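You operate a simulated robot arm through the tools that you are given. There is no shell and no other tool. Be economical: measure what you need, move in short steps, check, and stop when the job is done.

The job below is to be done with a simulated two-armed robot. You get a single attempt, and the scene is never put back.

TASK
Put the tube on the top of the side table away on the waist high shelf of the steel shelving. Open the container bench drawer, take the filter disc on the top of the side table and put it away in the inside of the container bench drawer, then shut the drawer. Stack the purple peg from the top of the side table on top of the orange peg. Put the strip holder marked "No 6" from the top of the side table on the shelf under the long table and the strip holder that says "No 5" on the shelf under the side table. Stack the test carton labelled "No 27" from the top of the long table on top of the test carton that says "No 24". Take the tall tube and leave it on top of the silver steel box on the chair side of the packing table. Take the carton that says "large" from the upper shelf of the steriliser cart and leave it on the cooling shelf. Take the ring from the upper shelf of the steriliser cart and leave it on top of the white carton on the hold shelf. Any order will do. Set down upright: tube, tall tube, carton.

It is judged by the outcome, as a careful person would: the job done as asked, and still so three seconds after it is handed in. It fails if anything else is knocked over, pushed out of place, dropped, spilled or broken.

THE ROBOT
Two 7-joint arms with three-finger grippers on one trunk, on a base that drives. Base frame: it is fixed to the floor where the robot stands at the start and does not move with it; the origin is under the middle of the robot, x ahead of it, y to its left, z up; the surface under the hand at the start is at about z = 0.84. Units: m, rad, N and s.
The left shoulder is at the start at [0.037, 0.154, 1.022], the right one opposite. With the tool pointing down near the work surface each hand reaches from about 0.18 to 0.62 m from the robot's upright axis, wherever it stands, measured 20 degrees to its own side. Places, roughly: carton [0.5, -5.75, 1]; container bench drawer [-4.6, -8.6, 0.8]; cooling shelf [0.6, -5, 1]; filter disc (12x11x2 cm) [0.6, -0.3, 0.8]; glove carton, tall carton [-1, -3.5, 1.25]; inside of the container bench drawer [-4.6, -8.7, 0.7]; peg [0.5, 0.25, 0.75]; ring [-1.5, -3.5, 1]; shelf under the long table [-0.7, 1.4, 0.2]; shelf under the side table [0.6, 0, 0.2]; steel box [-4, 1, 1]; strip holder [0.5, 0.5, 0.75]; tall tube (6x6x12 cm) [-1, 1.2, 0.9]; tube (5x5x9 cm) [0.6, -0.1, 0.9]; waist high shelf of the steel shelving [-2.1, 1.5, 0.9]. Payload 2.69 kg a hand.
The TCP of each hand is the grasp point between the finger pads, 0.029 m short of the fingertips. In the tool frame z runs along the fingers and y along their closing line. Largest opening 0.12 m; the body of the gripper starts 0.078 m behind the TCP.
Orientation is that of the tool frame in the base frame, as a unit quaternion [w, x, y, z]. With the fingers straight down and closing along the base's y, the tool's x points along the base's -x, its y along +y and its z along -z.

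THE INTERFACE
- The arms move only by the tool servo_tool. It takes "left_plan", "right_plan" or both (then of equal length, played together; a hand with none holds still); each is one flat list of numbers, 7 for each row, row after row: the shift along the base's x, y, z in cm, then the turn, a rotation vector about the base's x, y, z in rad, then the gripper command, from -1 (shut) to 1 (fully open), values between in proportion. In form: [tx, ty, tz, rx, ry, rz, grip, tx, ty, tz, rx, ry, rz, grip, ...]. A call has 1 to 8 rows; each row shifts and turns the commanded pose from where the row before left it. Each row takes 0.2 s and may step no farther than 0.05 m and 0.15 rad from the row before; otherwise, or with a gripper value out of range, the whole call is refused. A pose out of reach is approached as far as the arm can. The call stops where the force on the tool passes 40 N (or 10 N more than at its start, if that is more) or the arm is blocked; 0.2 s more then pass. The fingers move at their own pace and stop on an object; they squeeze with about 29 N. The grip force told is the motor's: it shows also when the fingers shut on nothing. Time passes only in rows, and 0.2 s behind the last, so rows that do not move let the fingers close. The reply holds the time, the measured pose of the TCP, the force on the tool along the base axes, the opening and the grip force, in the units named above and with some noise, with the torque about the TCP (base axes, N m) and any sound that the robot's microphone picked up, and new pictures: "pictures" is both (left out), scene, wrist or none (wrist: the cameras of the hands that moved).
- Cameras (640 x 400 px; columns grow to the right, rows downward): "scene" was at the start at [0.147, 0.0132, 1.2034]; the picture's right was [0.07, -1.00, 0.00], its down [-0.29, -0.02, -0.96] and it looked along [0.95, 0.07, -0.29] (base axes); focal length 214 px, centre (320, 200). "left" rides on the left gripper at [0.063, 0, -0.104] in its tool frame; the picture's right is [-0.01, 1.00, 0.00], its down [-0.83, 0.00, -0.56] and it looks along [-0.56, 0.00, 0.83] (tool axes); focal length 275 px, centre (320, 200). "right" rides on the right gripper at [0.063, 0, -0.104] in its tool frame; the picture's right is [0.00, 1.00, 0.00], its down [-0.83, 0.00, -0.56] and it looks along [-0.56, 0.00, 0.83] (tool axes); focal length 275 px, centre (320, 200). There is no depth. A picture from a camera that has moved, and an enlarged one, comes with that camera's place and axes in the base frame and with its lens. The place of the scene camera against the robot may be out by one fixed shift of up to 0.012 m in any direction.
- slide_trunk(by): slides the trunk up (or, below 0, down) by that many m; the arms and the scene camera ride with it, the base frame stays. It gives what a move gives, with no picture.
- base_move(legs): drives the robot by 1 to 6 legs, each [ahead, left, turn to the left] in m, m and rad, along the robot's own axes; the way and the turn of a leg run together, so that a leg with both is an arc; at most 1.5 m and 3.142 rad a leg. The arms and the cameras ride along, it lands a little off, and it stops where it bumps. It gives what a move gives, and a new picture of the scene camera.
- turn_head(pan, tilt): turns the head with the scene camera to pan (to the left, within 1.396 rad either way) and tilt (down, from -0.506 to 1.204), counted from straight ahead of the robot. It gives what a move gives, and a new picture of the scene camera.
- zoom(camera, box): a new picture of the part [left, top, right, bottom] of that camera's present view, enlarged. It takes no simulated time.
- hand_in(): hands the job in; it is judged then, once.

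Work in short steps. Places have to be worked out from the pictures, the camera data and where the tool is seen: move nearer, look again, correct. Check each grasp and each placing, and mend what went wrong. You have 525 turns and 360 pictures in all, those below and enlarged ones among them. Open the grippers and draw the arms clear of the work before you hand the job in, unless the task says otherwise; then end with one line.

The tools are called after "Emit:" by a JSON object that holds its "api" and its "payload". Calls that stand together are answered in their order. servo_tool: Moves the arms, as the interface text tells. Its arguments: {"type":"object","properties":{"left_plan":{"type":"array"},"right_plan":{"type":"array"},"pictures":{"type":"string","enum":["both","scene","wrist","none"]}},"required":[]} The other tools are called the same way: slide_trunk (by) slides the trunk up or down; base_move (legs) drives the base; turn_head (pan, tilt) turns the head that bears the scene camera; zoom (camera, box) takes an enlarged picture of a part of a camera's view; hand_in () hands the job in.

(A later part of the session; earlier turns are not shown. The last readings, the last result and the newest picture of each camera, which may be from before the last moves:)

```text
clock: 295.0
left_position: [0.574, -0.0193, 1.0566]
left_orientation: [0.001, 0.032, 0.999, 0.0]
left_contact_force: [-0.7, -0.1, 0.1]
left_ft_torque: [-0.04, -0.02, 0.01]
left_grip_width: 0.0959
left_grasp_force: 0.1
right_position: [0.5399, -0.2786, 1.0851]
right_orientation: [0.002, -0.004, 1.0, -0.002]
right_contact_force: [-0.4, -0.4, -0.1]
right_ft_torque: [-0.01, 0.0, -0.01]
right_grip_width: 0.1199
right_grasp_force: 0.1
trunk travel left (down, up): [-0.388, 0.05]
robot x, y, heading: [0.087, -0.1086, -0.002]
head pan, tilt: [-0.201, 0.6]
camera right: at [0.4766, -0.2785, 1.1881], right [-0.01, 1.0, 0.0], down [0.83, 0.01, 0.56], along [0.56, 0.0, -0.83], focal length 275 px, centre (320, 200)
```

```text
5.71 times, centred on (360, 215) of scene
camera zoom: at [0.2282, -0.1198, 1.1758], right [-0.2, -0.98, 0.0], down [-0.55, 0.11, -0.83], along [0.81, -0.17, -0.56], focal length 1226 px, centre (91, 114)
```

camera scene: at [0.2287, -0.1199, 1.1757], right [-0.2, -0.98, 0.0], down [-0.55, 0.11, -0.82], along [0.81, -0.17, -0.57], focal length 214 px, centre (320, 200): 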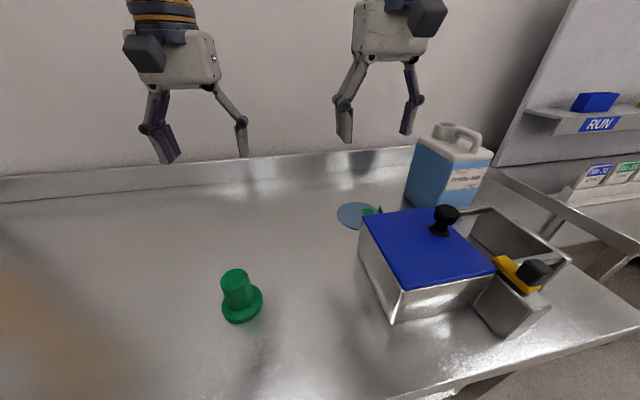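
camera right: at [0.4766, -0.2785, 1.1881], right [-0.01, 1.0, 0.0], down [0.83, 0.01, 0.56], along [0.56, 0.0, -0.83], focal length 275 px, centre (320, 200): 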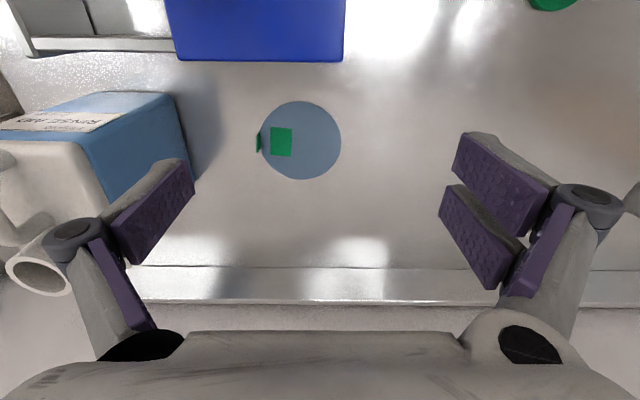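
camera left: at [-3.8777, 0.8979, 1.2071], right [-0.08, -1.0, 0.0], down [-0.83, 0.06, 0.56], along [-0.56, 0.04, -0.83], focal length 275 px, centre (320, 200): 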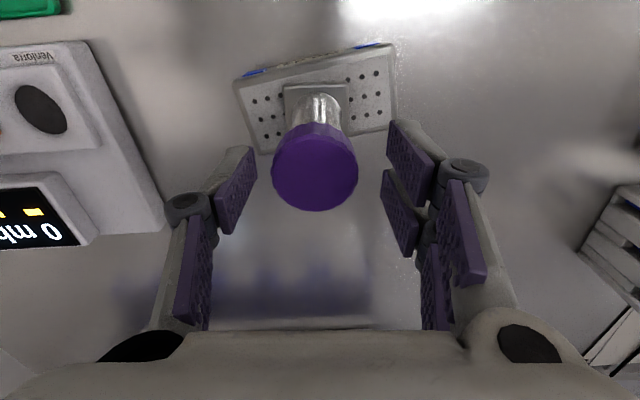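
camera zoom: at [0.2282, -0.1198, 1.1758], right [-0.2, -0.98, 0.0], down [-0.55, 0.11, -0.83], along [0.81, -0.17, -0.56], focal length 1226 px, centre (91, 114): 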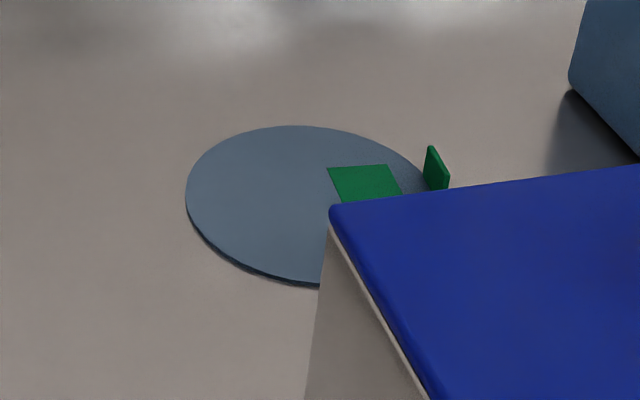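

The disc is thin with a small upright green tab at (0.619, -0.358). I'll grip that tab, with fingers only slightly open since the bottle is near. I move above it.

Emit:
{"api": "servo_tool", "payload": {"right_plan": [2.6, -2.6, -3, 0, 0, 0, -0.45, 2.6, -2.6, -3, 0, 0, 0, -0.45, 2.6, -2.6, -3, 0, 0, 0, -0.45], "pictures": "both"}}

```text
clock: 295.8
left_position: [0.5754, -0.0199, 1.0555]
left_orientation: [-0.001, 0.034, 0.999, -0.001]
left_contact_force: [-0.1, -0.2, 1.1]
left_ft_torque: [0.03, 0.02, -0.01]
left_grip_width: 0.0961
left_grasp_force: 0.1
right_position: [0.6205, -0.3581, 0.9917]
right_orientation: [0.001, -0.003, 1.0, -0.002]
right_contact_force: [-0.3, -1.0, -1.6]
right_ft_torque: [0.01, 0.06, 0.0]
right_grip_width: 0.0331
right_grasp_force: 0.1
trunk travel left (down, up): [-0.388, 0.05]
robot x, y, heading: [0.0878, -0.1106, -0.004]
head pan, tilt: [-0.201, 0.6]
camera scene: at [0.2292, -0.1203, 1.1755], right [-0.2, -0.98, 0.0], down [-0.55, 0.11, -0.82], along [0.81, -0.17, -0.57], focal length 214 px, centre (320, 200)
camera right: at [0.5585, -0.3574, 1.0952], right [-0.01, 1.0, 0.0], down [0.83, 0.01, 0.56], along [0.56, 0.0, -0.83], focal length 275 px, centre (320, 200)
```

scene: 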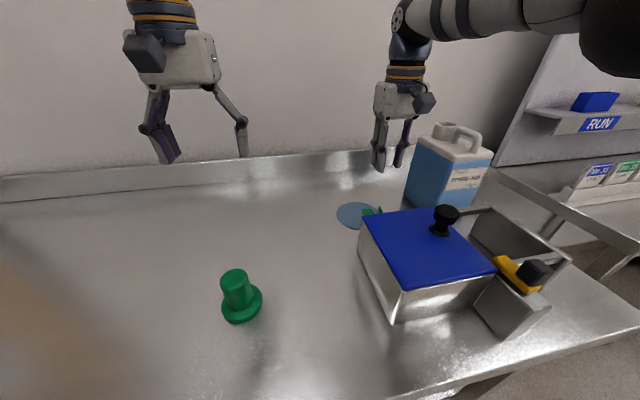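
right: 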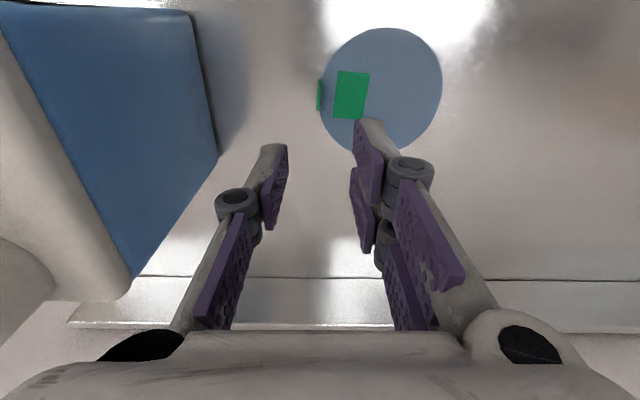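

Tab centered between the fingers. I descend to z≈0.888 and then creep.

Emit:
{"api": "servo_tool", "payload": {"right_plan": [-0.4, 0, -4, 0, 0, 0, -0.45, 0, 0, -4, 0, 0, 0, -0.45, 0, 0, -2.3, 0, 0, 0, -0.45], "pictures": "wrist"}}

Emit:
{"api": "zoom", "payload": {"camera": "right", "box": [240, 80, 420, 240]}}

```text
clock: 296.6
left_position: [0.5755, -0.0194, 1.0556]
left_orientation: [0.002, 0.033, 0.999, -0.001]
left_contact_force: [-0.6, -1.0, 1.0]
left_ft_torque: [-0.01, 0.01, -0.02]
left_grip_width: 0.0956
left_grasp_force: 0.1
right_position: [0.6139, -0.3563, 0.8899]
right_orientation: [0.001, -0.003, 1.0, -0.002]
right_contact_force: [0.2, 0.8, 0.1]
right_ft_torque: [-0.03, -0.01, -0.04]
right_grip_width: 0.0331
right_grasp_force: 0.0
trunk travel left (down, up): [-0.388, 0.05]
robot x, y, heading: [0.0859, -0.1096, -0.002]
head pan, tilt: [-0.201, 0.6]
camera right: at [0.5507, -0.3571, 0.9925], right [-0.01, 1.0, 0.0], down [0.83, 0.01, 0.56], along [0.56, 0.0, -0.83], focal length 275 px, centre (320, 200)
```

right: 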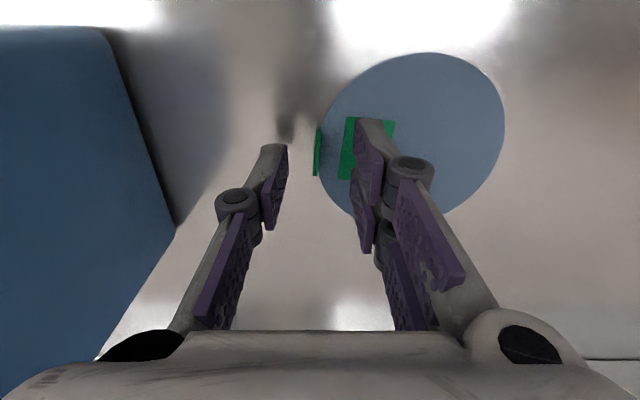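

```text
2.50 times, centred on (330, 160) of right
camera zoom: at [0.5507, -0.3571, 0.9925], right [-0.01, 1.0, 0.0], down [0.83, 0.01, 0.56], along [0.56, 0.0, -0.83], focal length 688 px, centre (295, 300)
```

zoom: 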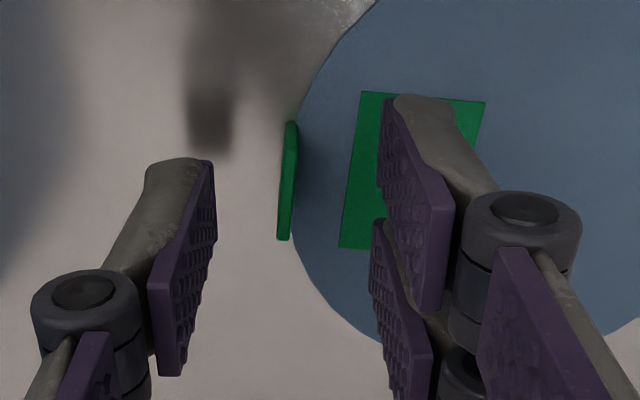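

Aligned. I creep down towards the disc surface.

Emit:
{"api": "servo_tool", "payload": {"right_plan": [0, 0, -0.5, 0, 0, 0, -0.45, 0, 0, -0.4, 0, 0, 0, -0.45, 0, 0, -0.3, 0, 0, 0, -0.45], "pictures": "none"}}

Emit:
{"api": "servo_tool", "payload": {"right_plan": [0, 0, 0, 0, 0, 0, -0.7, 0, 0, 0, 0, 0, 0, -1, 0, 0, 0, 0, 0, 0, -1], "pictures": "wrist"}}

Emit:
{"api": "zoom", "payload": {"camera": "right", "box": [240, 80, 420, 240]}}

```text
clock: 297.4
left_position: [0.5744, -0.0189, 1.0564]
left_orientation: [0.001, 0.034, 0.999, 0.0]
left_contact_force: [-0.3, -0.1, -0.1]
left_ft_torque: [0.01, 0.02, -0.04]
left_grip_width: 0.0958
left_grasp_force: 0.1
right_position: [0.6137, -0.3566, 0.8785]
right_orientation: [0.002, -0.003, 1.0, -0.002]
right_contact_force: [0.3, 0.3, -0.1]
right_ft_torque: [0.0, -0.02, 0.03]
right_grip_width: 0.033
right_grasp_force: 0.1
trunk travel left (down, up): [-0.388, 0.05]
robot x, y, heading: [0.0861, -0.1125, 0.001]
head pan, tilt: [-0.201, 0.6]
```

```text
clock: 298.2
left_position: [0.574, -0.0193, 1.0565]
left_orientation: [0.0, 0.034, 0.999, -0.001]
left_contact_force: [-0.6, 0.2, 0.6]
left_ft_torque: [0.02, 0.0, -0.01]
left_grip_width: 0.0959
left_grasp_force: 0.0
right_position: [0.6131, -0.357, 0.879]
right_orientation: [0.001, -0.002, 1.0, -0.002]
right_contact_force: [-0.3, 0.3, -0.4]
right_ft_torque: [0.0, 0.01, -0.02]
right_grip_width: 0.0062
right_grasp_force: 29.4
trunk travel left (down, up): [-0.388, 0.05]
robot x, y, heading: [0.0869, -0.1114, -0.003]
head pan, tilt: [-0.201, 0.6]
camera right: at [0.5503, -0.3567, 0.9822], right [-0.01, 1.0, 0.0], down [0.83, 0.01, 0.56], along [0.56, 0.0, -0.83], focal length 275 px, centre (320, 200)
```

right: 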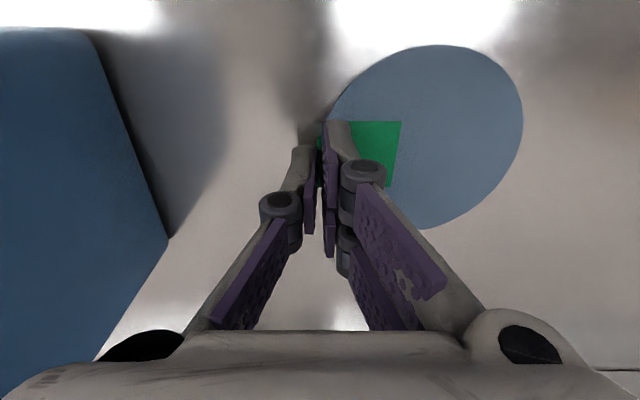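

```text
2.50 times, centred on (330, 160) of right
camera zoom: at [0.5503, -0.3567, 0.9822], right [-0.01, 1.0, 0.0], down [0.83, 0.01, 0.56], along [0.56, 0.0, -0.83], focal length 688 px, centre (295, 300)
```

zoom: 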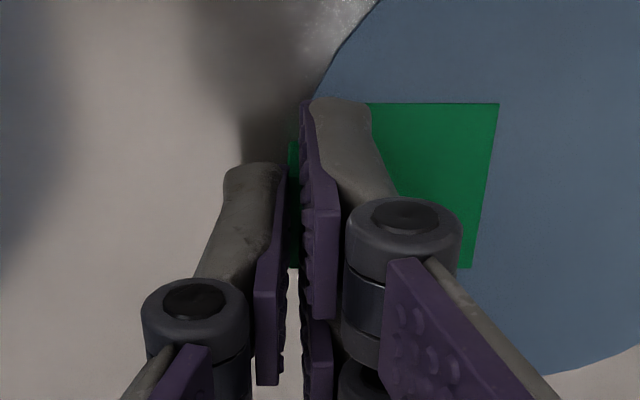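

It closed on 6 mm, the tab. I lift and check.

Emit:
{"api": "servo_tool", "payload": {"right_plan": [0, 0, 2, 0, 0, 0, -1, 0, 0, 4, 0, 0, 0, -1, 0, 1, 4, 0, 0, 0, -1, -1, 1, 4, 0, 0, 0, -1, -3, 0, 1, 0, 0, 0, -1], "pictures": "both"}}

```text
clock: 299.4
left_position: [0.5739, -0.0194, 1.0575]
left_orientation: [0.001, 0.033, 0.999, -0.001]
left_contact_force: [-1.0, 0.2, 0.2]
left_ft_torque: [-0.02, -0.02, -0.01]
left_grip_width: 0.0961
left_grasp_force: 0.0
right_position: [0.5725, -0.3375, 1.0311]
right_orientation: [0.003, -0.002, 1.0, -0.002]
right_contact_force: [-0.2, -1.6, 0.3]
right_ft_torque: [0.02, -0.04, 0.0]
right_grip_width: 0.0061
right_grasp_force: 29.0
trunk travel left (down, up): [-0.388, 0.05]
robot x, y, heading: [0.083, -0.1079, -0.005]
head pan, tilt: [-0.201, 0.6]
camera scene: at [0.2273, -0.1199, 1.1759], right [-0.2, -0.98, 0.0], down [-0.55, 0.11, -0.83], along [0.81, -0.17, -0.56], focal length 214 px, centre (320, 200)
camera right: at [0.5103, -0.3381, 1.1335], right [-0.01, 1.0, 0.0], down [0.83, 0.01, 0.56], along [0.56, 0.0, -0.83], focal length 275 px, centre (320, 200)
```

scene: 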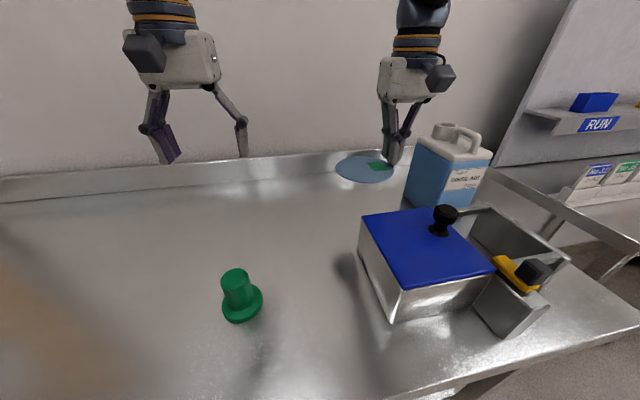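
right: 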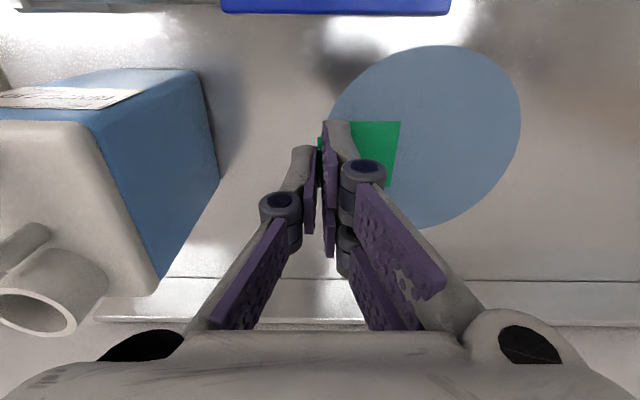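

The disc is held level by its tab. I back off and turn right to look at the rest of the room.

Emit:
{"api": "base_move", "payload": {"legs": [[-0.8, 0.0, 0.0], [0.0, 0.0, -1.571]]}}

Emit:
{"api": "turn_head", "payload": {"pan": 0.0, "tilt": 0.15}}

```text
clock: 307.5
left_position: [-0.6219, -0.5928, 1.0572]
left_orientation: [0.0, 0.731, 0.682, -0.002]
left_contact_force: [0.3, 0.2, 0.4]
left_ft_torque: [-0.01, 0.03, 0.01]
left_grip_width: 0.0957
left_grasp_force: 0.0
right_position: [-0.9382, -0.59, 1.0296]
right_orientation: [0.0, 0.707, 0.707, -0.003]
right_contact_force: [0.9, 0.1, -0.1]
right_ft_torque: [0.02, 0.0, 0.0]
right_grip_width: 0.006
right_grasp_force: 29.0
trunk travel left (down, up): [-0.388, 0.05]
robot x, y, heading: [-0.7061, -0.1014, -1.576]
head pan, tilt: [-0.201, 0.6]
camera scene: at [-0.7275, -0.2395, 1.1757], right [-0.98, 0.21, 0.0], down [0.12, 0.55, -0.83], along [-0.17, -0.81, -0.56], focal length 214 px, centre (320, 200)
```

scene: 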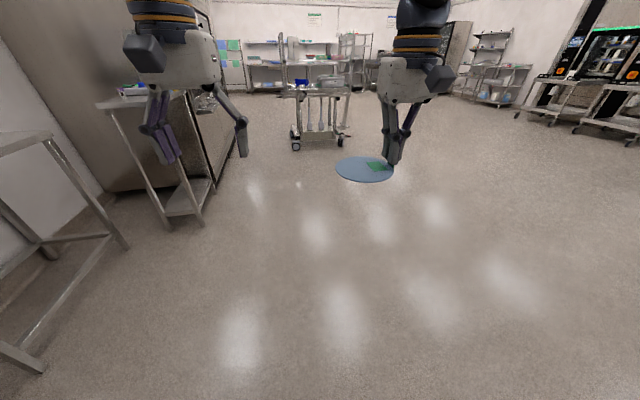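

```text
clock: 308.4
left_position: [-0.6203, -0.5922, 1.0567]
left_orientation: [-0.001, 0.732, 0.681, -0.002]
left_contact_force: [-0.2, 0.3, 0.3]
left_ft_torque: [0.02, -0.01, 0.01]
left_grip_width: 0.096
left_grasp_force: 0.0
right_position: [-0.9392, -0.5903, 1.0299]
right_orientation: [0.0, 0.707, 0.707, -0.002]
right_contact_force: [0.2, 0.5, 0.0]
right_ft_torque: [0.06, -0.04, 0.0]
right_grip_width: 0.0057
right_grasp_force: 28.9
trunk travel left (down, up): [-0.388, 0.05]
robot x, y, heading: [-0.7111, -0.1059, -1.574]
head pan, tilt: [0.0, 0.15]
camera scene: at [-0.71, -0.2458, 1.2172], right [-1.0, 0.01, 0.0], down [0.0, 0.15, -0.99], along [-0.01, -0.99, -0.15], focal length 214 px, centre (320, 200)
```

scene: 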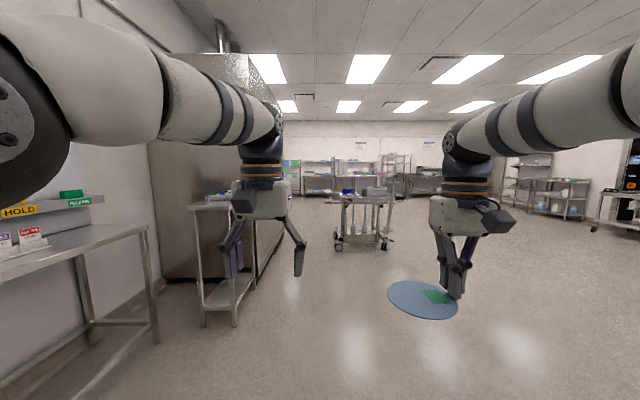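

A cart stands ahead. I zoom in on it and on what is behind.

Emit:
{"api": "zoom", "payload": {"camera": "scene", "box": [270, 140, 470, 260]}}

```text
3.20 times, centred on (370, 200) of scene
camera zoom: at [-0.71, -0.2458, 1.2172], right [-1.0, 0.01, 0.0], down [0.0, 0.15, -0.99], along [-0.01, -0.99, -0.15], focal length 686 px, centre (160, 200)
```

zoom: 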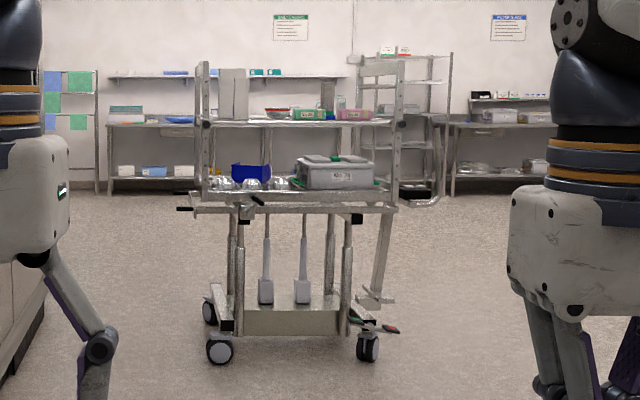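

I drive nearer to the cart.

Emit:
{"api": "base_move", "payload": {"legs": [[1.1, -0.2, 0.0], [0.9, -0.2, 0.0]]}}

Emit:
{"api": "zoom", "payload": {"camera": "scene", "box": [190, 110, 450, 270]}}

```text
clock: 318.5
left_position: [-1.0543, -2.5771, 1.0565]
left_orientation: [0.0, 0.735, 0.678, 0.0]
left_contact_force: [0.0, -0.1, 0.2]
left_ft_torque: [-0.02, -0.02, 0.03]
left_grip_width: 0.096
left_grasp_force: 0.2
right_position: [-1.3724, -2.571, 1.03]
right_orientation: [-0.001, 0.71, 0.704, -0.002]
right_contact_force: [0.0, 0.3, -0.1]
right_ft_torque: [0.0, 0.0, 0.02]
right_grip_width: 0.006
right_grasp_force: 29.0
trunk travel left (down, up): [-0.388, 0.05]
robot x, y, heading: [-1.1369, -2.0901, -1.585]
head pan, tilt: [0.0, 0.15]
camera scene: at [-1.1408, -2.2297, 1.2172], right [-1.0, 0.01, 0.0], down [0.0, 0.15, -0.99], along [-0.01, -0.99, -0.15], focal length 214 px, centre (320, 200)
```

scene: 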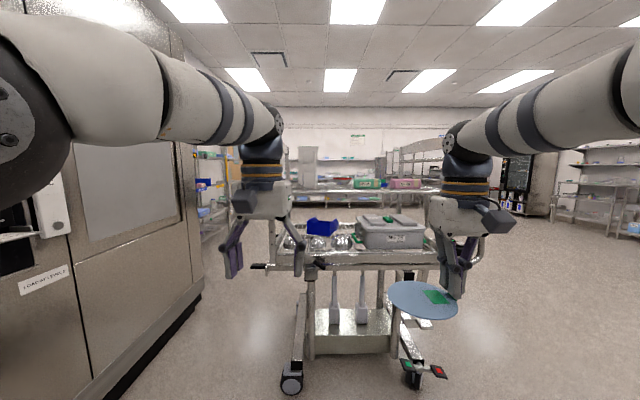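

```text
2.46 times, centred on (320, 190) of scene
camera zoom: at [-1.1408, -2.2297, 1.2172], right [-1.0, 0.01, 0.0], down [0.0, 0.15, -0.99], along [-0.01, -0.99, -0.15], focal length 528 px, centre (320, 225)
```

zoom: 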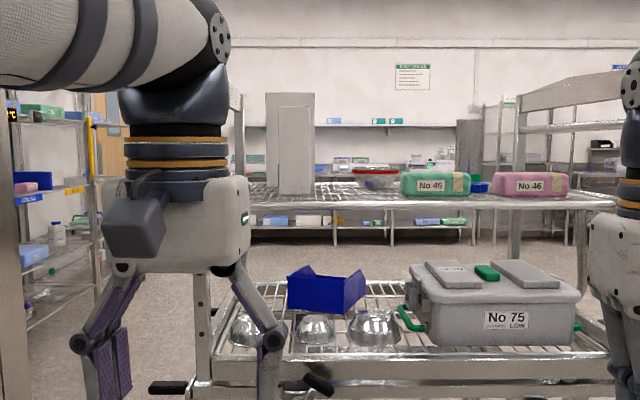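

The cart's upper deck holds a tall grey carton and packs. I move closer and look for the "large" label and the ring.

Emit:
{"api": "base_move", "payload": {"legs": [[0.3, 0.0, 0.0]]}}

Emit:
{"api": "slide_trunk", "payload": {"by": 0.05}}

Emit:
{"api": "turn_head", "payload": {"pan": 0.0, "tilt": 0.1}}

Emit:
{"api": "zoom", "payload": {"camera": "scene", "box": [200, 110, 500, 270]}}

```text
clock: 320.6
left_position: [-1.0558, -2.879, 1.0562]
left_orientation: [-0.001, 0.734, 0.679, -0.001]
left_contact_force: [0.0, 0.1, 0.5]
left_ft_torque: [0.0, -0.04, 0.02]
left_grip_width: 0.0961
left_grasp_force: 0.1
right_position: [-1.3753, -2.8766, 1.0302]
right_orientation: [-0.001, 0.708, 0.706, -0.002]
right_contact_force: [-0.1, 0.5, 0.3]
right_ft_torque: [0.03, 0.02, 0.02]
right_grip_width: 0.0059
right_grasp_force: 29.1
trunk travel left (down, up): [-0.388, 0.05]
robot x, y, heading: [-1.1429, -2.3954, -1.587]
head pan, tilt: [0.0, 0.15]
camera scene: at [-1.1444, -2.5331, 1.2172], right [-1.0, 0.01, 0.0], down [0.0, 0.15, -0.99], along [-0.01, -0.99, -0.15], focal length 214 px, centre (320, 200)
```

scene: 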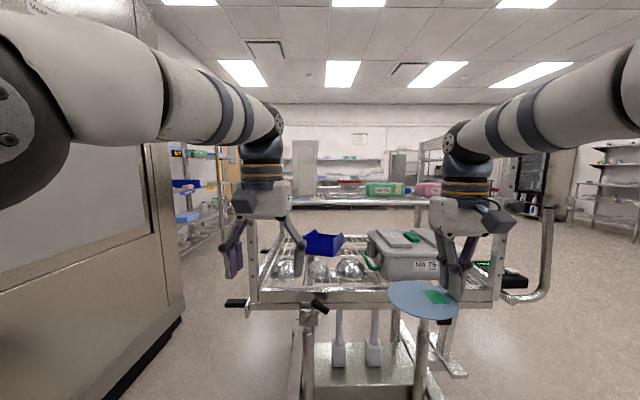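

```text
clock: 321.5
left_position: [-1.0565, -2.8811, 1.105]
left_orientation: [-0.002, 0.734, 0.679, 0.0]
left_contact_force: [0.2, -1.1, -0.9]
left_ft_torque: [0.04, 0.0, 0.03]
left_grip_width: 0.0957
left_grasp_force: 0.1
right_position: [-1.3747, -2.8774, 1.0786]
right_orientation: [-0.001, 0.708, 0.706, -0.001]
right_contact_force: [0.6, -0.8, -0.6]
right_ft_torque: [0.06, 0.05, -0.03]
right_grip_width: 0.0062
right_grasp_force: 29.0
trunk travel left (down, up): [-0.438, 0.0]
robot x, y, heading: [-1.1418, -2.3916, -1.585]
head pan, tilt: [0.0, 0.15]
```

```text
clock: 322.1
left_position: [-1.0574, -2.8791, 1.1062]
left_orientation: [0.0, 0.733, 0.68, -0.001]
left_contact_force: [0.4, -0.6, 0.2]
left_ft_torque: [-0.03, 0.01, -0.02]
left_grip_width: 0.0962
left_grasp_force: 0.1
right_position: [-1.3745, -2.8755, 1.0802]
right_orientation: [0.0, 0.709, 0.705, -0.003]
right_contact_force: [-0.5, -0.3, 0.1]
right_ft_torque: [0.02, 0.0, 0.01]
right_grip_width: 0.0062
right_grasp_force: 28.3
trunk travel left (down, up): [-0.438, 0.0]
robot x, y, heading: [-1.1396, -2.3894, -1.586]
head pan, tilt: [0.0, 0.099]
camera scene: at [-1.1438, -2.4785, 1.2773], right [-1.0, 0.01, 0.0], down [0.0, 0.1, -0.99], along [-0.01, -0.99, -0.1], focal length 214 px, centre (320, 200)
```

scene: 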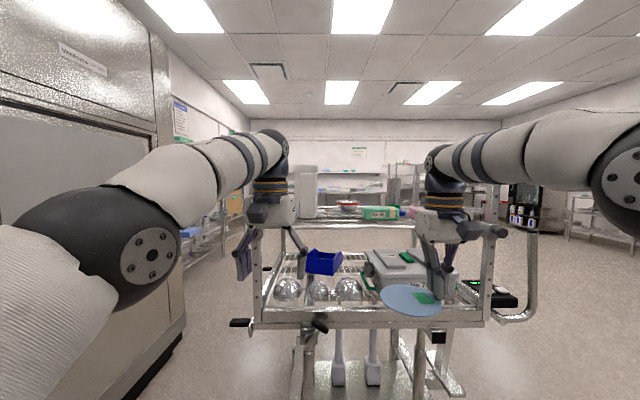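

```text
2.13 times, centred on (350, 190) of scene
camera zoom: at [-1.1438, -2.4785, 1.2773], right [-1.0, 0.01, 0.0], down [0.0, 0.1, -0.99], along [-0.01, -0.99, -0.1], focal length 458 px, centre (256, 221)
```

zoom: 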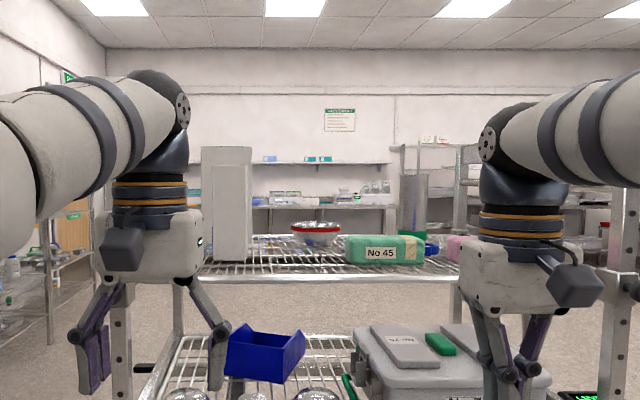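

I can't read labels from here. I move to the right (west) and look back at the cart from there.

Emit:
{"api": "base_move", "payload": {"legs": [[0.0, -0.9, 0.0]]}}

Emit:
{"api": "turn_head", "payload": {"pan": 0.45, "tilt": 0.15}}

Emit:
{"api": "zoom", "payload": {"camera": "scene", "box": [200, 110, 440, 270]}}

```text
clock: 329.4
left_position: [-1.9598, -2.866, 1.1071]
left_orientation: [0.0, 0.735, 0.678, -0.001]
left_contact_force: [0.5, -0.1, -1.2]
left_ft_torque: [0.02, 0.01, 0.01]
left_grip_width: 0.096
left_grasp_force: 0.1
right_position: [-2.2778, -2.8618, 1.0803]
right_orientation: [0.0, 0.711, 0.703, -0.002]
right_contact_force: [0.3, -0.3, -0.6]
right_ft_torque: [0.03, 0.01, -0.01]
right_grip_width: 0.0062
right_grasp_force: 28.9
trunk travel left (down, up): [-0.438, 0.0]
robot x, y, heading: [-2.041, -2.3803, -1.59]
head pan, tilt: [0.0, 0.099]
camera scene: at [-2.0443, -2.4655, 1.2773], right [-1.0, 0.02, 0.0], down [0.0, 0.1, -1.0], along [-0.02, -0.99, -0.1], focal length 214 px, centre (320, 200)
```

scene: 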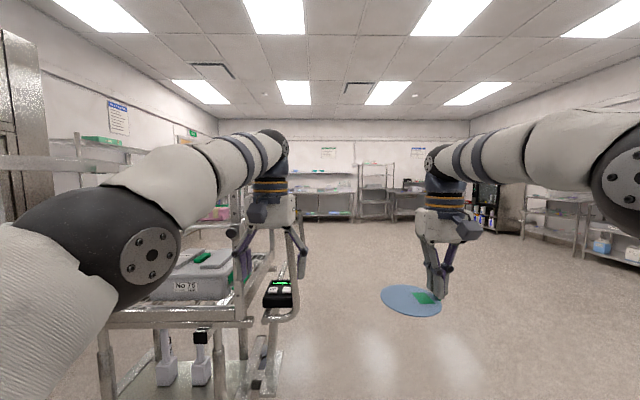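

```text
clock: 330.3
left_position: [-1.9585, -2.866, 1.105]
left_orientation: [0.0, 0.736, 0.677, -0.001]
left_contact_force: [0.0, -0.3, -0.2]
left_ft_torque: [0.01, -0.01, 0.01]
left_grip_width: 0.0962
left_grasp_force: 0.0
right_position: [-2.2777, -2.8623, 1.0802]
right_orientation: [0.0, 0.711, 0.703, -0.002]
right_contact_force: [-0.3, -0.5, 0.3]
right_ft_torque: [-0.03, 0.0, 0.0]
right_grip_width: 0.0058
right_grasp_force: 28.9
trunk travel left (down, up): [-0.438, 0.0]
robot x, y, heading: [-2.0393, -2.3786, -1.592]
head pan, tilt: [0.45, 0.15]
camera scene: at [-2.0038, -2.4577, 1.2726], right [-0.91, -0.42, 0.0], down [-0.06, 0.14, -0.99], along [0.41, -0.9, -0.15], focal length 214 px, centre (320, 200)
```

scene: 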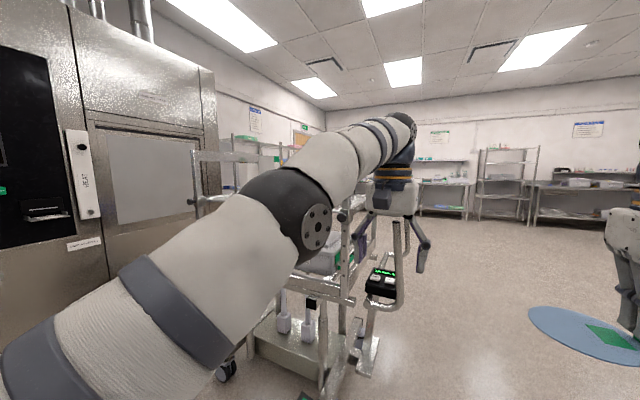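

```text
2.50 times, centred on (320, 190) of scene
camera zoom: at [-2.0038, -2.4577, 1.2726], right [-0.91, -0.42, 0.0], down [-0.06, 0.14, -0.99], along [0.41, -0.9, -0.15], focal length 536 px, centre (320, 225)
```

zoom: 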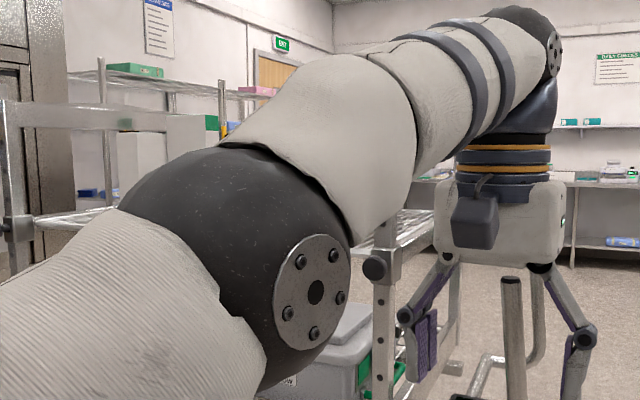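

The left arm blocks the view. I go around to the cart's west end and face it (+x).

Emit:
{"api": "base_move", "payload": {"legs": [[0.0, -0.6, 0.02], [1.1, 0.0, 0.0], [0.0, 0.0, 1.571]]}}

Emit:
{"api": "turn_head", "payload": {"pan": 0.0, "tilt": 0.2}}

Emit:
{"api": "zoom", "payload": {"camera": "scene", "box": [200, 110, 440, 270]}}

```text
clock: 344.6
left_position: [-2.1587, -3.3754, 1.1068]
left_orientation: [0.001, 0.018, 1.0, -0.001]
left_contact_force: [0.0, 0.2, -0.3]
left_ft_torque: [-0.01, 0.0, 0.03]
left_grip_width: 0.0958
left_grasp_force: 0.0
right_position: [-2.1489, -3.6929, 1.0798]
right_orientation: [0.002, -0.018, 1.0, -0.002]
right_contact_force: [-0.6, 0.2, -0.4]
right_ft_torque: [-0.01, -0.01, 0.0]
right_grip_width: 0.0059
right_grasp_force: 29.4
trunk travel left (down, up): [-0.438, 0.0]
robot x, y, heading: [-2.6454, -3.4834, 0.028]
head pan, tilt: [0.45, 0.15]
camera scene: at [-2.5604, -3.4297, 1.2726], right [0.46, -0.89, 0.0], down [-0.13, -0.07, -0.99], along [0.88, 0.46, -0.15], focal length 214 px, centre (320, 200)
```

scene: 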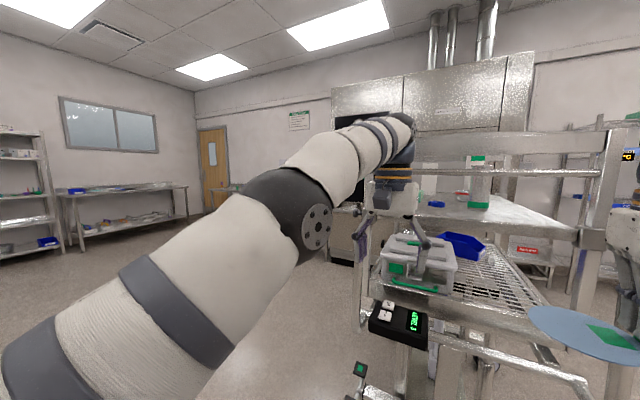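

```text
clock: 345.4
left_position: [-2.158, -3.3753, 1.1054]
left_orientation: [0.001, 0.018, 1.0, -0.001]
left_contact_force: [0.1, 0.9, -0.4]
left_ft_torque: [-0.02, -0.01, 0.02]
left_grip_width: 0.0957
left_grasp_force: 0.1
right_position: [-2.1505, -3.6929, 1.0793]
right_orientation: [0.002, -0.017, 1.0, -0.002]
right_contact_force: [-0.2, -0.7, -0.8]
right_ft_torque: [0.02, -0.04, 0.0]
right_grip_width: 0.0062
right_grasp_force: 29.1
trunk travel left (down, up): [-0.438, 0.0]
robot x, y, heading: [-2.6441, -3.4785, 0.028]
head pan, tilt: [0.0, 0.201]
camera scene: at [-2.5496, -3.4698, 1.2679], right [0.03, -1.0, 0.0], down [-0.2, -0.01, -0.98], along [0.98, 0.03, -0.2], focal length 214 px, centre (320, 200)
```

scene: 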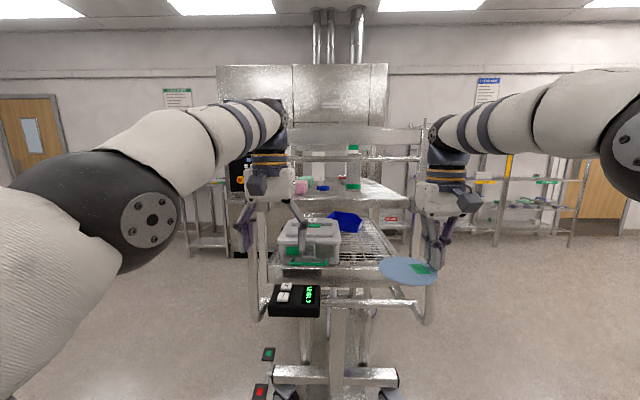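

```text
2.50 times, centred on (320, 190) of scene
camera zoom: at [-2.5496, -3.4698, 1.2679], right [0.03, -1.0, 0.0], down [-0.2, -0.01, -0.98], along [0.98, 0.03, -0.2], focal length 536 px, centre (320, 225)
```

zoom: 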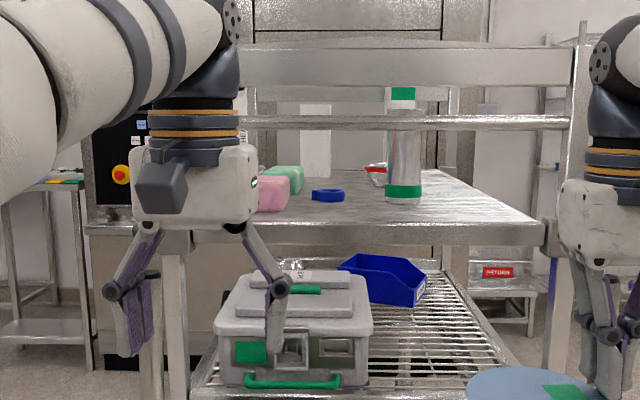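

The blue ring is on the upper deck, near the west end, behind the two packs; the tall white carton is at the far end. I zoom in on both.

Emit:
{"api": "zoom", "payload": {"camera": "scene", "box": [290, 140, 390, 210]}}

```text
5.71 times, centred on (340, 175) of scene
camera zoom: at [-2.5496, -3.4698, 1.2679], right [0.03, -1.0, 0.0], down [-0.2, -0.01, -0.98], along [0.98, 0.03, -0.2], focal length 1226 px, centre (206, 343)
```

zoom: 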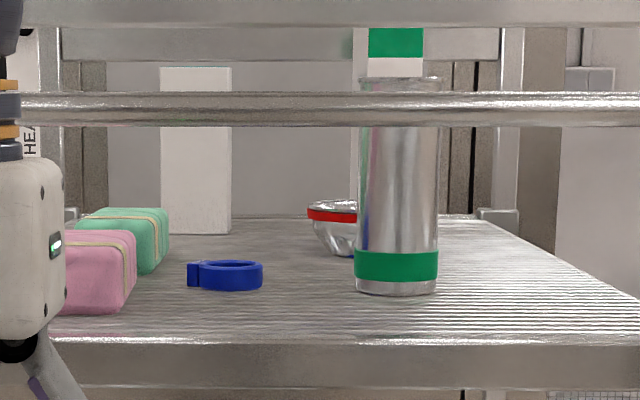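

There are two tall cartons toward the far end. I go to the south side of the cart to read their labels.

Emit:
{"api": "base_move", "payload": {"legs": [[0.0, -1.2, -0.02], [1.4, 0.0, 0.0], [0.0, 0.0, 1.571]]}}

Emit:
{"api": "zoom", "payload": {"camera": "scene", "box": [220, 100, 460, 260]}}

```text
clock: 365.4
left_position: [-1.3104, -4.1931, 1.106]
left_orientation: [0.001, -0.683, 0.73, -0.001]
left_contact_force: [-0.1, -0.5, 0.0]
left_ft_torque: [0.02, 0.0, -0.01]
left_grip_width: 0.0959
left_grasp_force: 0.1
right_position: [-0.9923, -4.1935, 1.0793]
right_orientation: [-0.004, 0.71, -0.704, 0.001]
right_contact_force: [1.4, -0.7, 1.1]
right_ft_torque: [-0.03, 0.03, 0.02]
right_grip_width: 0.006
right_grasp_force: 28.9
trunk travel left (down, up): [-0.438, 0.0]
robot x, y, heading: [-1.2242, -4.6836, 1.57]
head pan, tilt: [0.0, 0.201]
camera scene: at [-1.2215, -4.5784, 1.2679], right [1.0, 0.0, 0.0], down [0.0, -0.2, -0.98], along [0.0, 0.98, -0.2], focal length 214 px, centre (320, 200)
```

scene: 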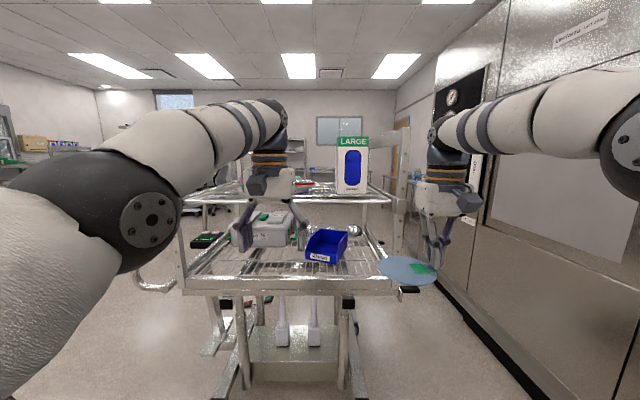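

```text
2.50 times, centred on (340, 180) of scene
camera zoom: at [-1.2215, -4.5784, 1.2679], right [1.0, 0.0, 0.0], down [0.0, -0.2, -0.98], along [0.0, 0.98, -0.2], focal length 536 px, centre (270, 250)
```

zoom: 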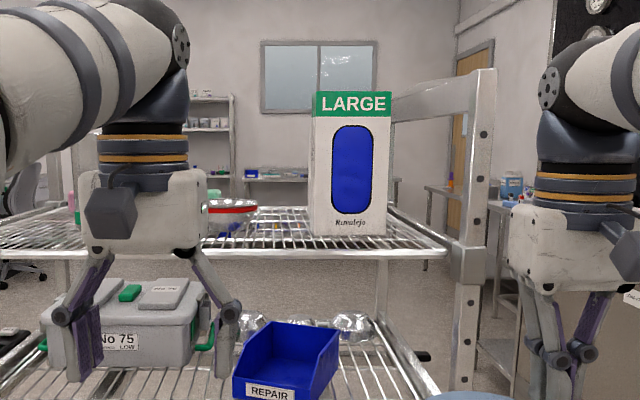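

The "LARGE" carton stands at about (-1.087, -3.645), 13.6 cm wide but ~8.5 cm deep, so I must grip front-to-back with the left hand pointing to the right (+x). I try that hand orientation (camera up) here in free space.

Emit:
{"api": "servo_tool", "payload": {"left_plan": [-1, -1, 1, -0.0806, -0.0806, 0.0806, 1, -1, -1, 1, -0.0806, -0.0806, 0.0806, 1, -1, 0, 1, -0.0806, -0.0806, 0.0806, 1, 0, 0, 1, -0.0806, -0.0806, 0.0806, 1, 0, 0, 1, -0.0806, -0.0806, 0.0806, 1, 0, 0, 1, -0.0806, -0.0806, 0.0806, 1, 0, 0, 1, -0.0806, -0.0806, 0.0806, 1, 0, 0, 0, -0.0806, -0.0806, 0.0806, 1], "pictures": "none"}}

Emit:
{"api": "servo_tool", "payload": {"left_plan": [0, 0, 0, -0.0806, -0.0806, 0.0806, 1, 0, 0, 0, -0.0806, -0.0806, 0.0806, 1, 0, 0, 0, -0.0806, -0.0806, 0.0806, 1, 0, 0, 0, -0.0806, -0.0806, 0.0806, 1, 0, 0, 0, -0.0806, -0.0806, 0.0806, 1, 0, 0, 0, -0.0806, -0.0806, 0.0806, 1, 0, 0, 0, -0.0806, -0.0806, 0.0806, 1], "pictures": "scene"}}

```text
clock: 367.2
left_position: [-1.3361, -4.2304, 1.1215]
left_orientation: [-0.016, 0.793, -0.527, 0.304]
left_contact_force: [-0.1, 0.8, 0.0]
left_ft_torque: [-0.01, -0.03, -0.01]
left_grip_width: 0.12
left_grasp_force: 0.0
left hand out of reach, approached as far as the arm can: row 1, 2, 3, 4, 5, 6, 7
right_position: [-0.9913, -4.1934, 1.0793]
right_orientation: [-0.002, 0.709, -0.706, 0.0]
right_contact_force: [0.5, 0.8, -0.3]
right_ft_torque: [-0.04, -0.02, 0.0]
right_grip_width: 0.006
right_grasp_force: 29.2
trunk travel left (down, up): [-0.438, 0.0]
robot x, y, heading: [-1.2232, -4.6818, 1.567]
head pan, tilt: [0.0, 0.201]
```

```text
clock: 368.8
left_position: [-1.3373, -4.2295, 1.1223]
left_orientation: [-0.024, 0.764, -0.164, 0.623]
left_contact_force: [0.4, -0.2, -0.7]
left_ft_torque: [-0.01, 0.01, 0.01]
left_grip_width: 0.12
left_grasp_force: 0.1
right_position: [-0.9915, -4.1933, 1.0805]
right_orientation: [-0.003, 0.709, -0.705, 0.0]
right_contact_force: [-0.4, 1.6, -0.4]
right_ft_torque: [0.0, -0.02, 0.0]
right_grip_width: 0.0061
right_grasp_force: 28.7
trunk travel left (down, up): [-0.438, 0.0]
robot x, y, heading: [-1.2197, -4.6814, 1.568]
head pan, tilt: [0.0, 0.201]
camera scene: at [-1.2218, -4.5785, 1.2679], right [1.0, 0.0, 0.0], down [0.0, -0.2, -0.98], along [0.0, 0.98, -0.2], focal length 214 px, centre (320, 200)
```

scene: 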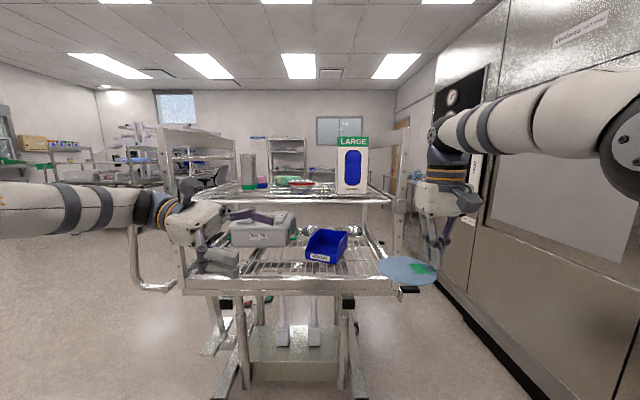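

The orientation works; a remaining error of ~0.38 rad is corrected with three more rows.

Emit:
{"api": "servo_tool", "payload": {"left_plan": [0, 0, 1, -0.088, -0.066, 0.066, 1, 0, 0, 2, -0.088, -0.066, 0.066, 1, 0, 0, 2, -0.088, -0.066, 0.066, 1], "pictures": "wrist"}}

```text
clock: 369.6
left_position: [-1.335, -4.2297, 1.173]
left_orientation: [-0.001, 0.709, -0.002, 0.705]
left_contact_force: [-0.5, 0.0, 0.0]
left_ft_torque: [-0.01, -0.01, 0.02]
left_grip_width: 0.12
left_grasp_force: 0.0
right_position: [-0.9915, -4.1938, 1.0803]
right_orientation: [-0.002, 0.709, -0.705, 0.0]
right_contact_force: [-0.8, -0.4, 0.5]
right_ft_torque: [0.0, -0.02, -0.04]
right_grip_width: 0.006
right_grasp_force: 29.5
trunk travel left (down, up): [-0.438, 0.0]
robot x, y, heading: [-1.22, -4.6787, 1.571]
head pan, tilt: [0.0, 0.201]
camera left: at [-1.4403, -4.2305, 1.2362], right [0.0, -1.0, -0.01], down [-0.56, 0.01, -0.83], along [0.83, 0.0, -0.56], focal length 275 px, centre (320, 200)
```

left: 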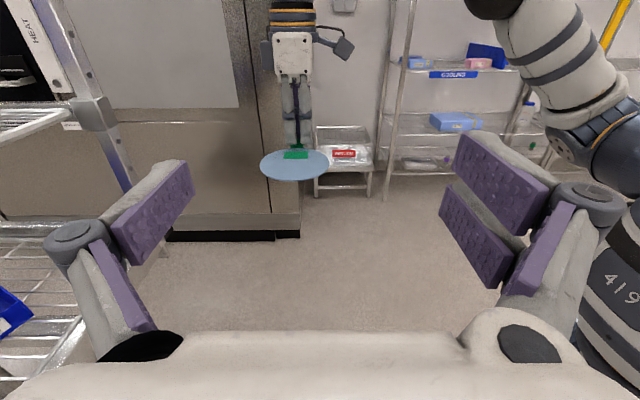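

Orientation is exact. Before approaching, I pull the right hand with the disc back and lower, away from the upper deck.

Emit:
{"api": "servo_tool", "payload": {"right_plan": [1, -2, -3, 0, 0, 0, -1, 1, -2, -3, 0, 0, 0, -1, 1, -2, -3, 0, 0, 0, -1, 1, -2, -3, 0, 0, 0, -1, 1, -2, -2, 0, 0, 0, -1, 1, -2, 0, 0, 0, 0, -1], "left_plan": [0, 0, 1.5, 0, 0, 0, 1, 0, 0, 1.5, 0, 0, 0, 1, 0, 0, 1.5, 0, 0, 0, 1, 0, 0, 1.5, 0, 0, 0, 1, 0, 0, 1.5, 0, 0, 0, 1, 0, 0, 0, 0, 0, 0, 1], "pictures": "scene"}}

```text
clock: 371.0
left_position: [-1.3376, -4.2299, 1.2482]
left_orientation: [-0.001, 0.709, -0.003, 0.705]
left_contact_force: [0.0, -0.3, 0.2]
left_ft_torque: [-0.01, -0.03, 0.0]
left_grip_width: 0.12
left_grasp_force: 0.2
right_position: [-0.9311, -4.3129, 0.9423]
right_orientation: [-0.002, 0.708, -0.706, -0.001]
right_contact_force: [-1.4, -0.4, 0.4]
right_ft_torque: [-0.02, -0.01, 0.04]
right_grip_width: 0.0058
right_grasp_force: 29.0
trunk travel left (down, up): [-0.438, 0.0]
robot x, y, heading: [-1.2227, -4.6804, 1.573]
head pan, tilt: [0.0, 0.201]
camera scene: at [-1.2214, -4.579, 1.268], right [1.0, 0.0, 0.0], down [0.0, -0.2, -0.98], along [0.0, 0.98, -0.2], focal length 214 px, centre (320, 200)
```

scene: 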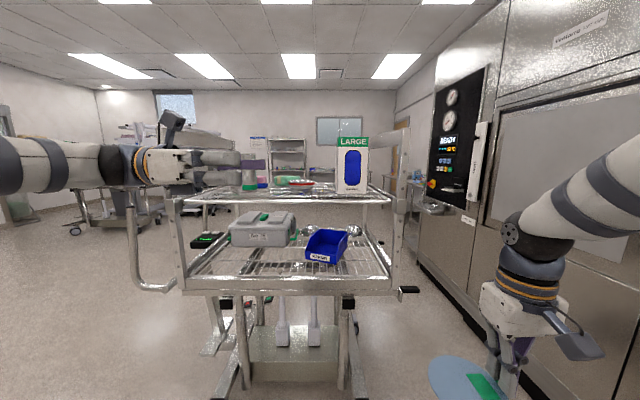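

Now I shift the left hand to x≈-1.235 and drive 0.3 ahead (still outside the deck).

Emit:
{"api": "servo_tool", "payload": {"left_plan": [3.4, 0, 0, 0, 0, 0, 1, 3.4, 0, 0, 0, 0, 0, 1, 3.4, 0, 0, 0, 0, 0, 1], "pictures": "none"}}

Emit:
{"api": "base_move", "payload": {"legs": [[0.3, 0.0, 0.0]]}}

Emit:
{"api": "servo_tool", "payload": {"left_plan": [0, 0, 0, 0, 0, 0, 1], "pictures": "wrist"}}

```text
clock: 371.8
left_position: [-1.2336, -4.2294, 1.2478]
left_orientation: [0.0, 0.709, -0.003, 0.706]
left_contact_force: [0.2, 0.0, 0.3]
left_ft_torque: [0.0, 0.0, 0.03]
left_grip_width: 0.1201
left_grasp_force: 0.0
right_position: [-0.9307, -4.3129, 0.9415]
right_orientation: [-0.003, 0.709, -0.705, 0.0]
right_contact_force: [-0.2, -0.3, -0.4]
right_ft_torque: [0.02, -0.03, 0.01]
right_grip_width: 0.0059
right_grasp_force: 28.7
trunk travel left (down, up): [-0.438, 0.0]
robot x, y, heading: [-1.2229, -4.6791, 1.573]
head pan, tilt: [0.0, 0.201]
```

```text
clock: 373.8
left_position: [-1.2325, -3.9313, 1.2469]
left_orientation: [0.001, 0.709, -0.004, 0.705]
left_contact_force: [0.4, -0.2, 0.1]
left_ft_torque: [-0.04, -0.03, -0.03]
left_grip_width: 0.1199
left_grasp_force: 0.1
right_position: [-0.931, -4.0142, 0.9404]
right_orientation: [-0.002, 0.709, -0.706, 0.001]
right_contact_force: [0.3, -0.1, -1.3]
right_ft_torque: [0.0, 0.01, 0.0]
right_grip_width: 0.0062
right_grasp_force: 29.3
trunk travel left (down, up): [-0.438, 0.0]
robot x, y, heading: [-1.2225, -4.3825, 1.568]
head pan, tilt: [0.0, 0.201]
camera scene: at [-1.2207, -4.28, 1.2679], right [1.0, 0.0, 0.0], down [0.0, -0.2, -0.98], along [0.0, 0.98, -0.2], focal length 214 px, centre (320, 200)
```

scene: 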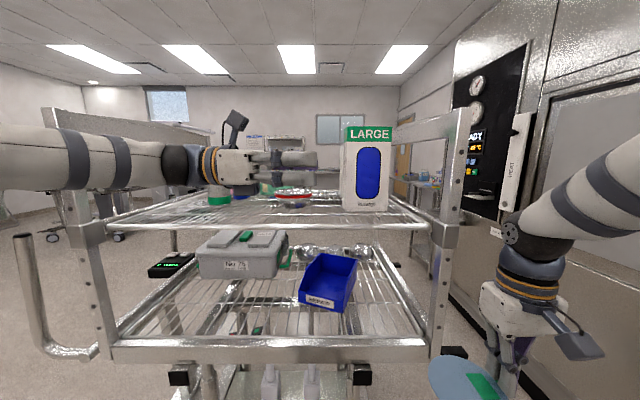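

```text
clock: 374.2
left_position: [-1.2329, -3.9314, 1.2472]
left_orientation: [0.0, 0.708, -0.003, 0.706]
left_contact_force: [0.3, -0.6, -0.1]
left_ft_torque: [0.03, 0.0, 0.01]
left_grip_width: 0.12
left_grasp_force: 0.1
right_position: [-0.9297, -4.0153, 0.9419]
right_orientation: [-0.003, 0.708, -0.706, 0.0]
right_contact_force: [-0.3, 0.2, -0.4]
right_ft_torque: [0.02, -0.01, 0.01]
right_grip_width: 0.006
right_grasp_force: 29.1
trunk travel left (down, up): [-0.438, 0.0]
robot x, y, heading: [-1.2191, -4.3794, 1.566]
head pan, tilt: [0.0, 0.201]
camera left: at [-1.3374, -3.9325, 1.3113], right [-0.01, -1.0, -0.01], down [-0.56, 0.01, -0.83], along [0.83, 0.0, -0.56], focal length 275 px, centre (320, 200)
```

left: 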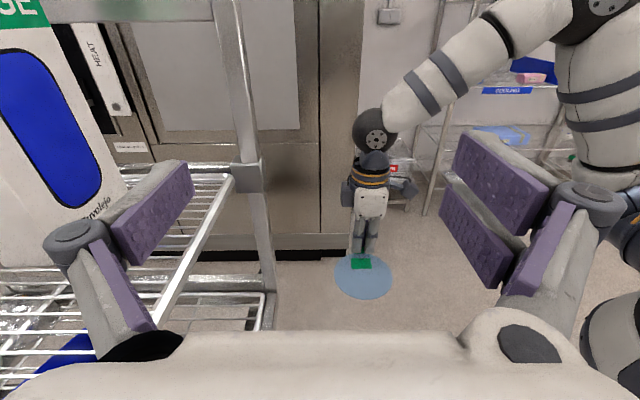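

I zoom in for a more accurate position of the carton.

Emit:
{"api": "zoom", "payload": {"camera": "scene", "box": [300, 110, 440, 230]}}

```text
3.33 times, centred on (370, 170) of scene
camera zoom: at [-1.2207, -4.2806, 1.2679], right [1.0, 0.0, 0.0], down [0.0, -0.2, -0.98], along [0.0, 0.98, -0.2], focal length 715 px, centre (153, 300)
```

zoom: 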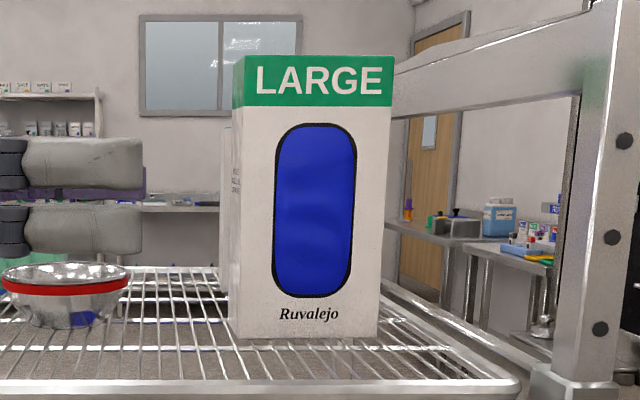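

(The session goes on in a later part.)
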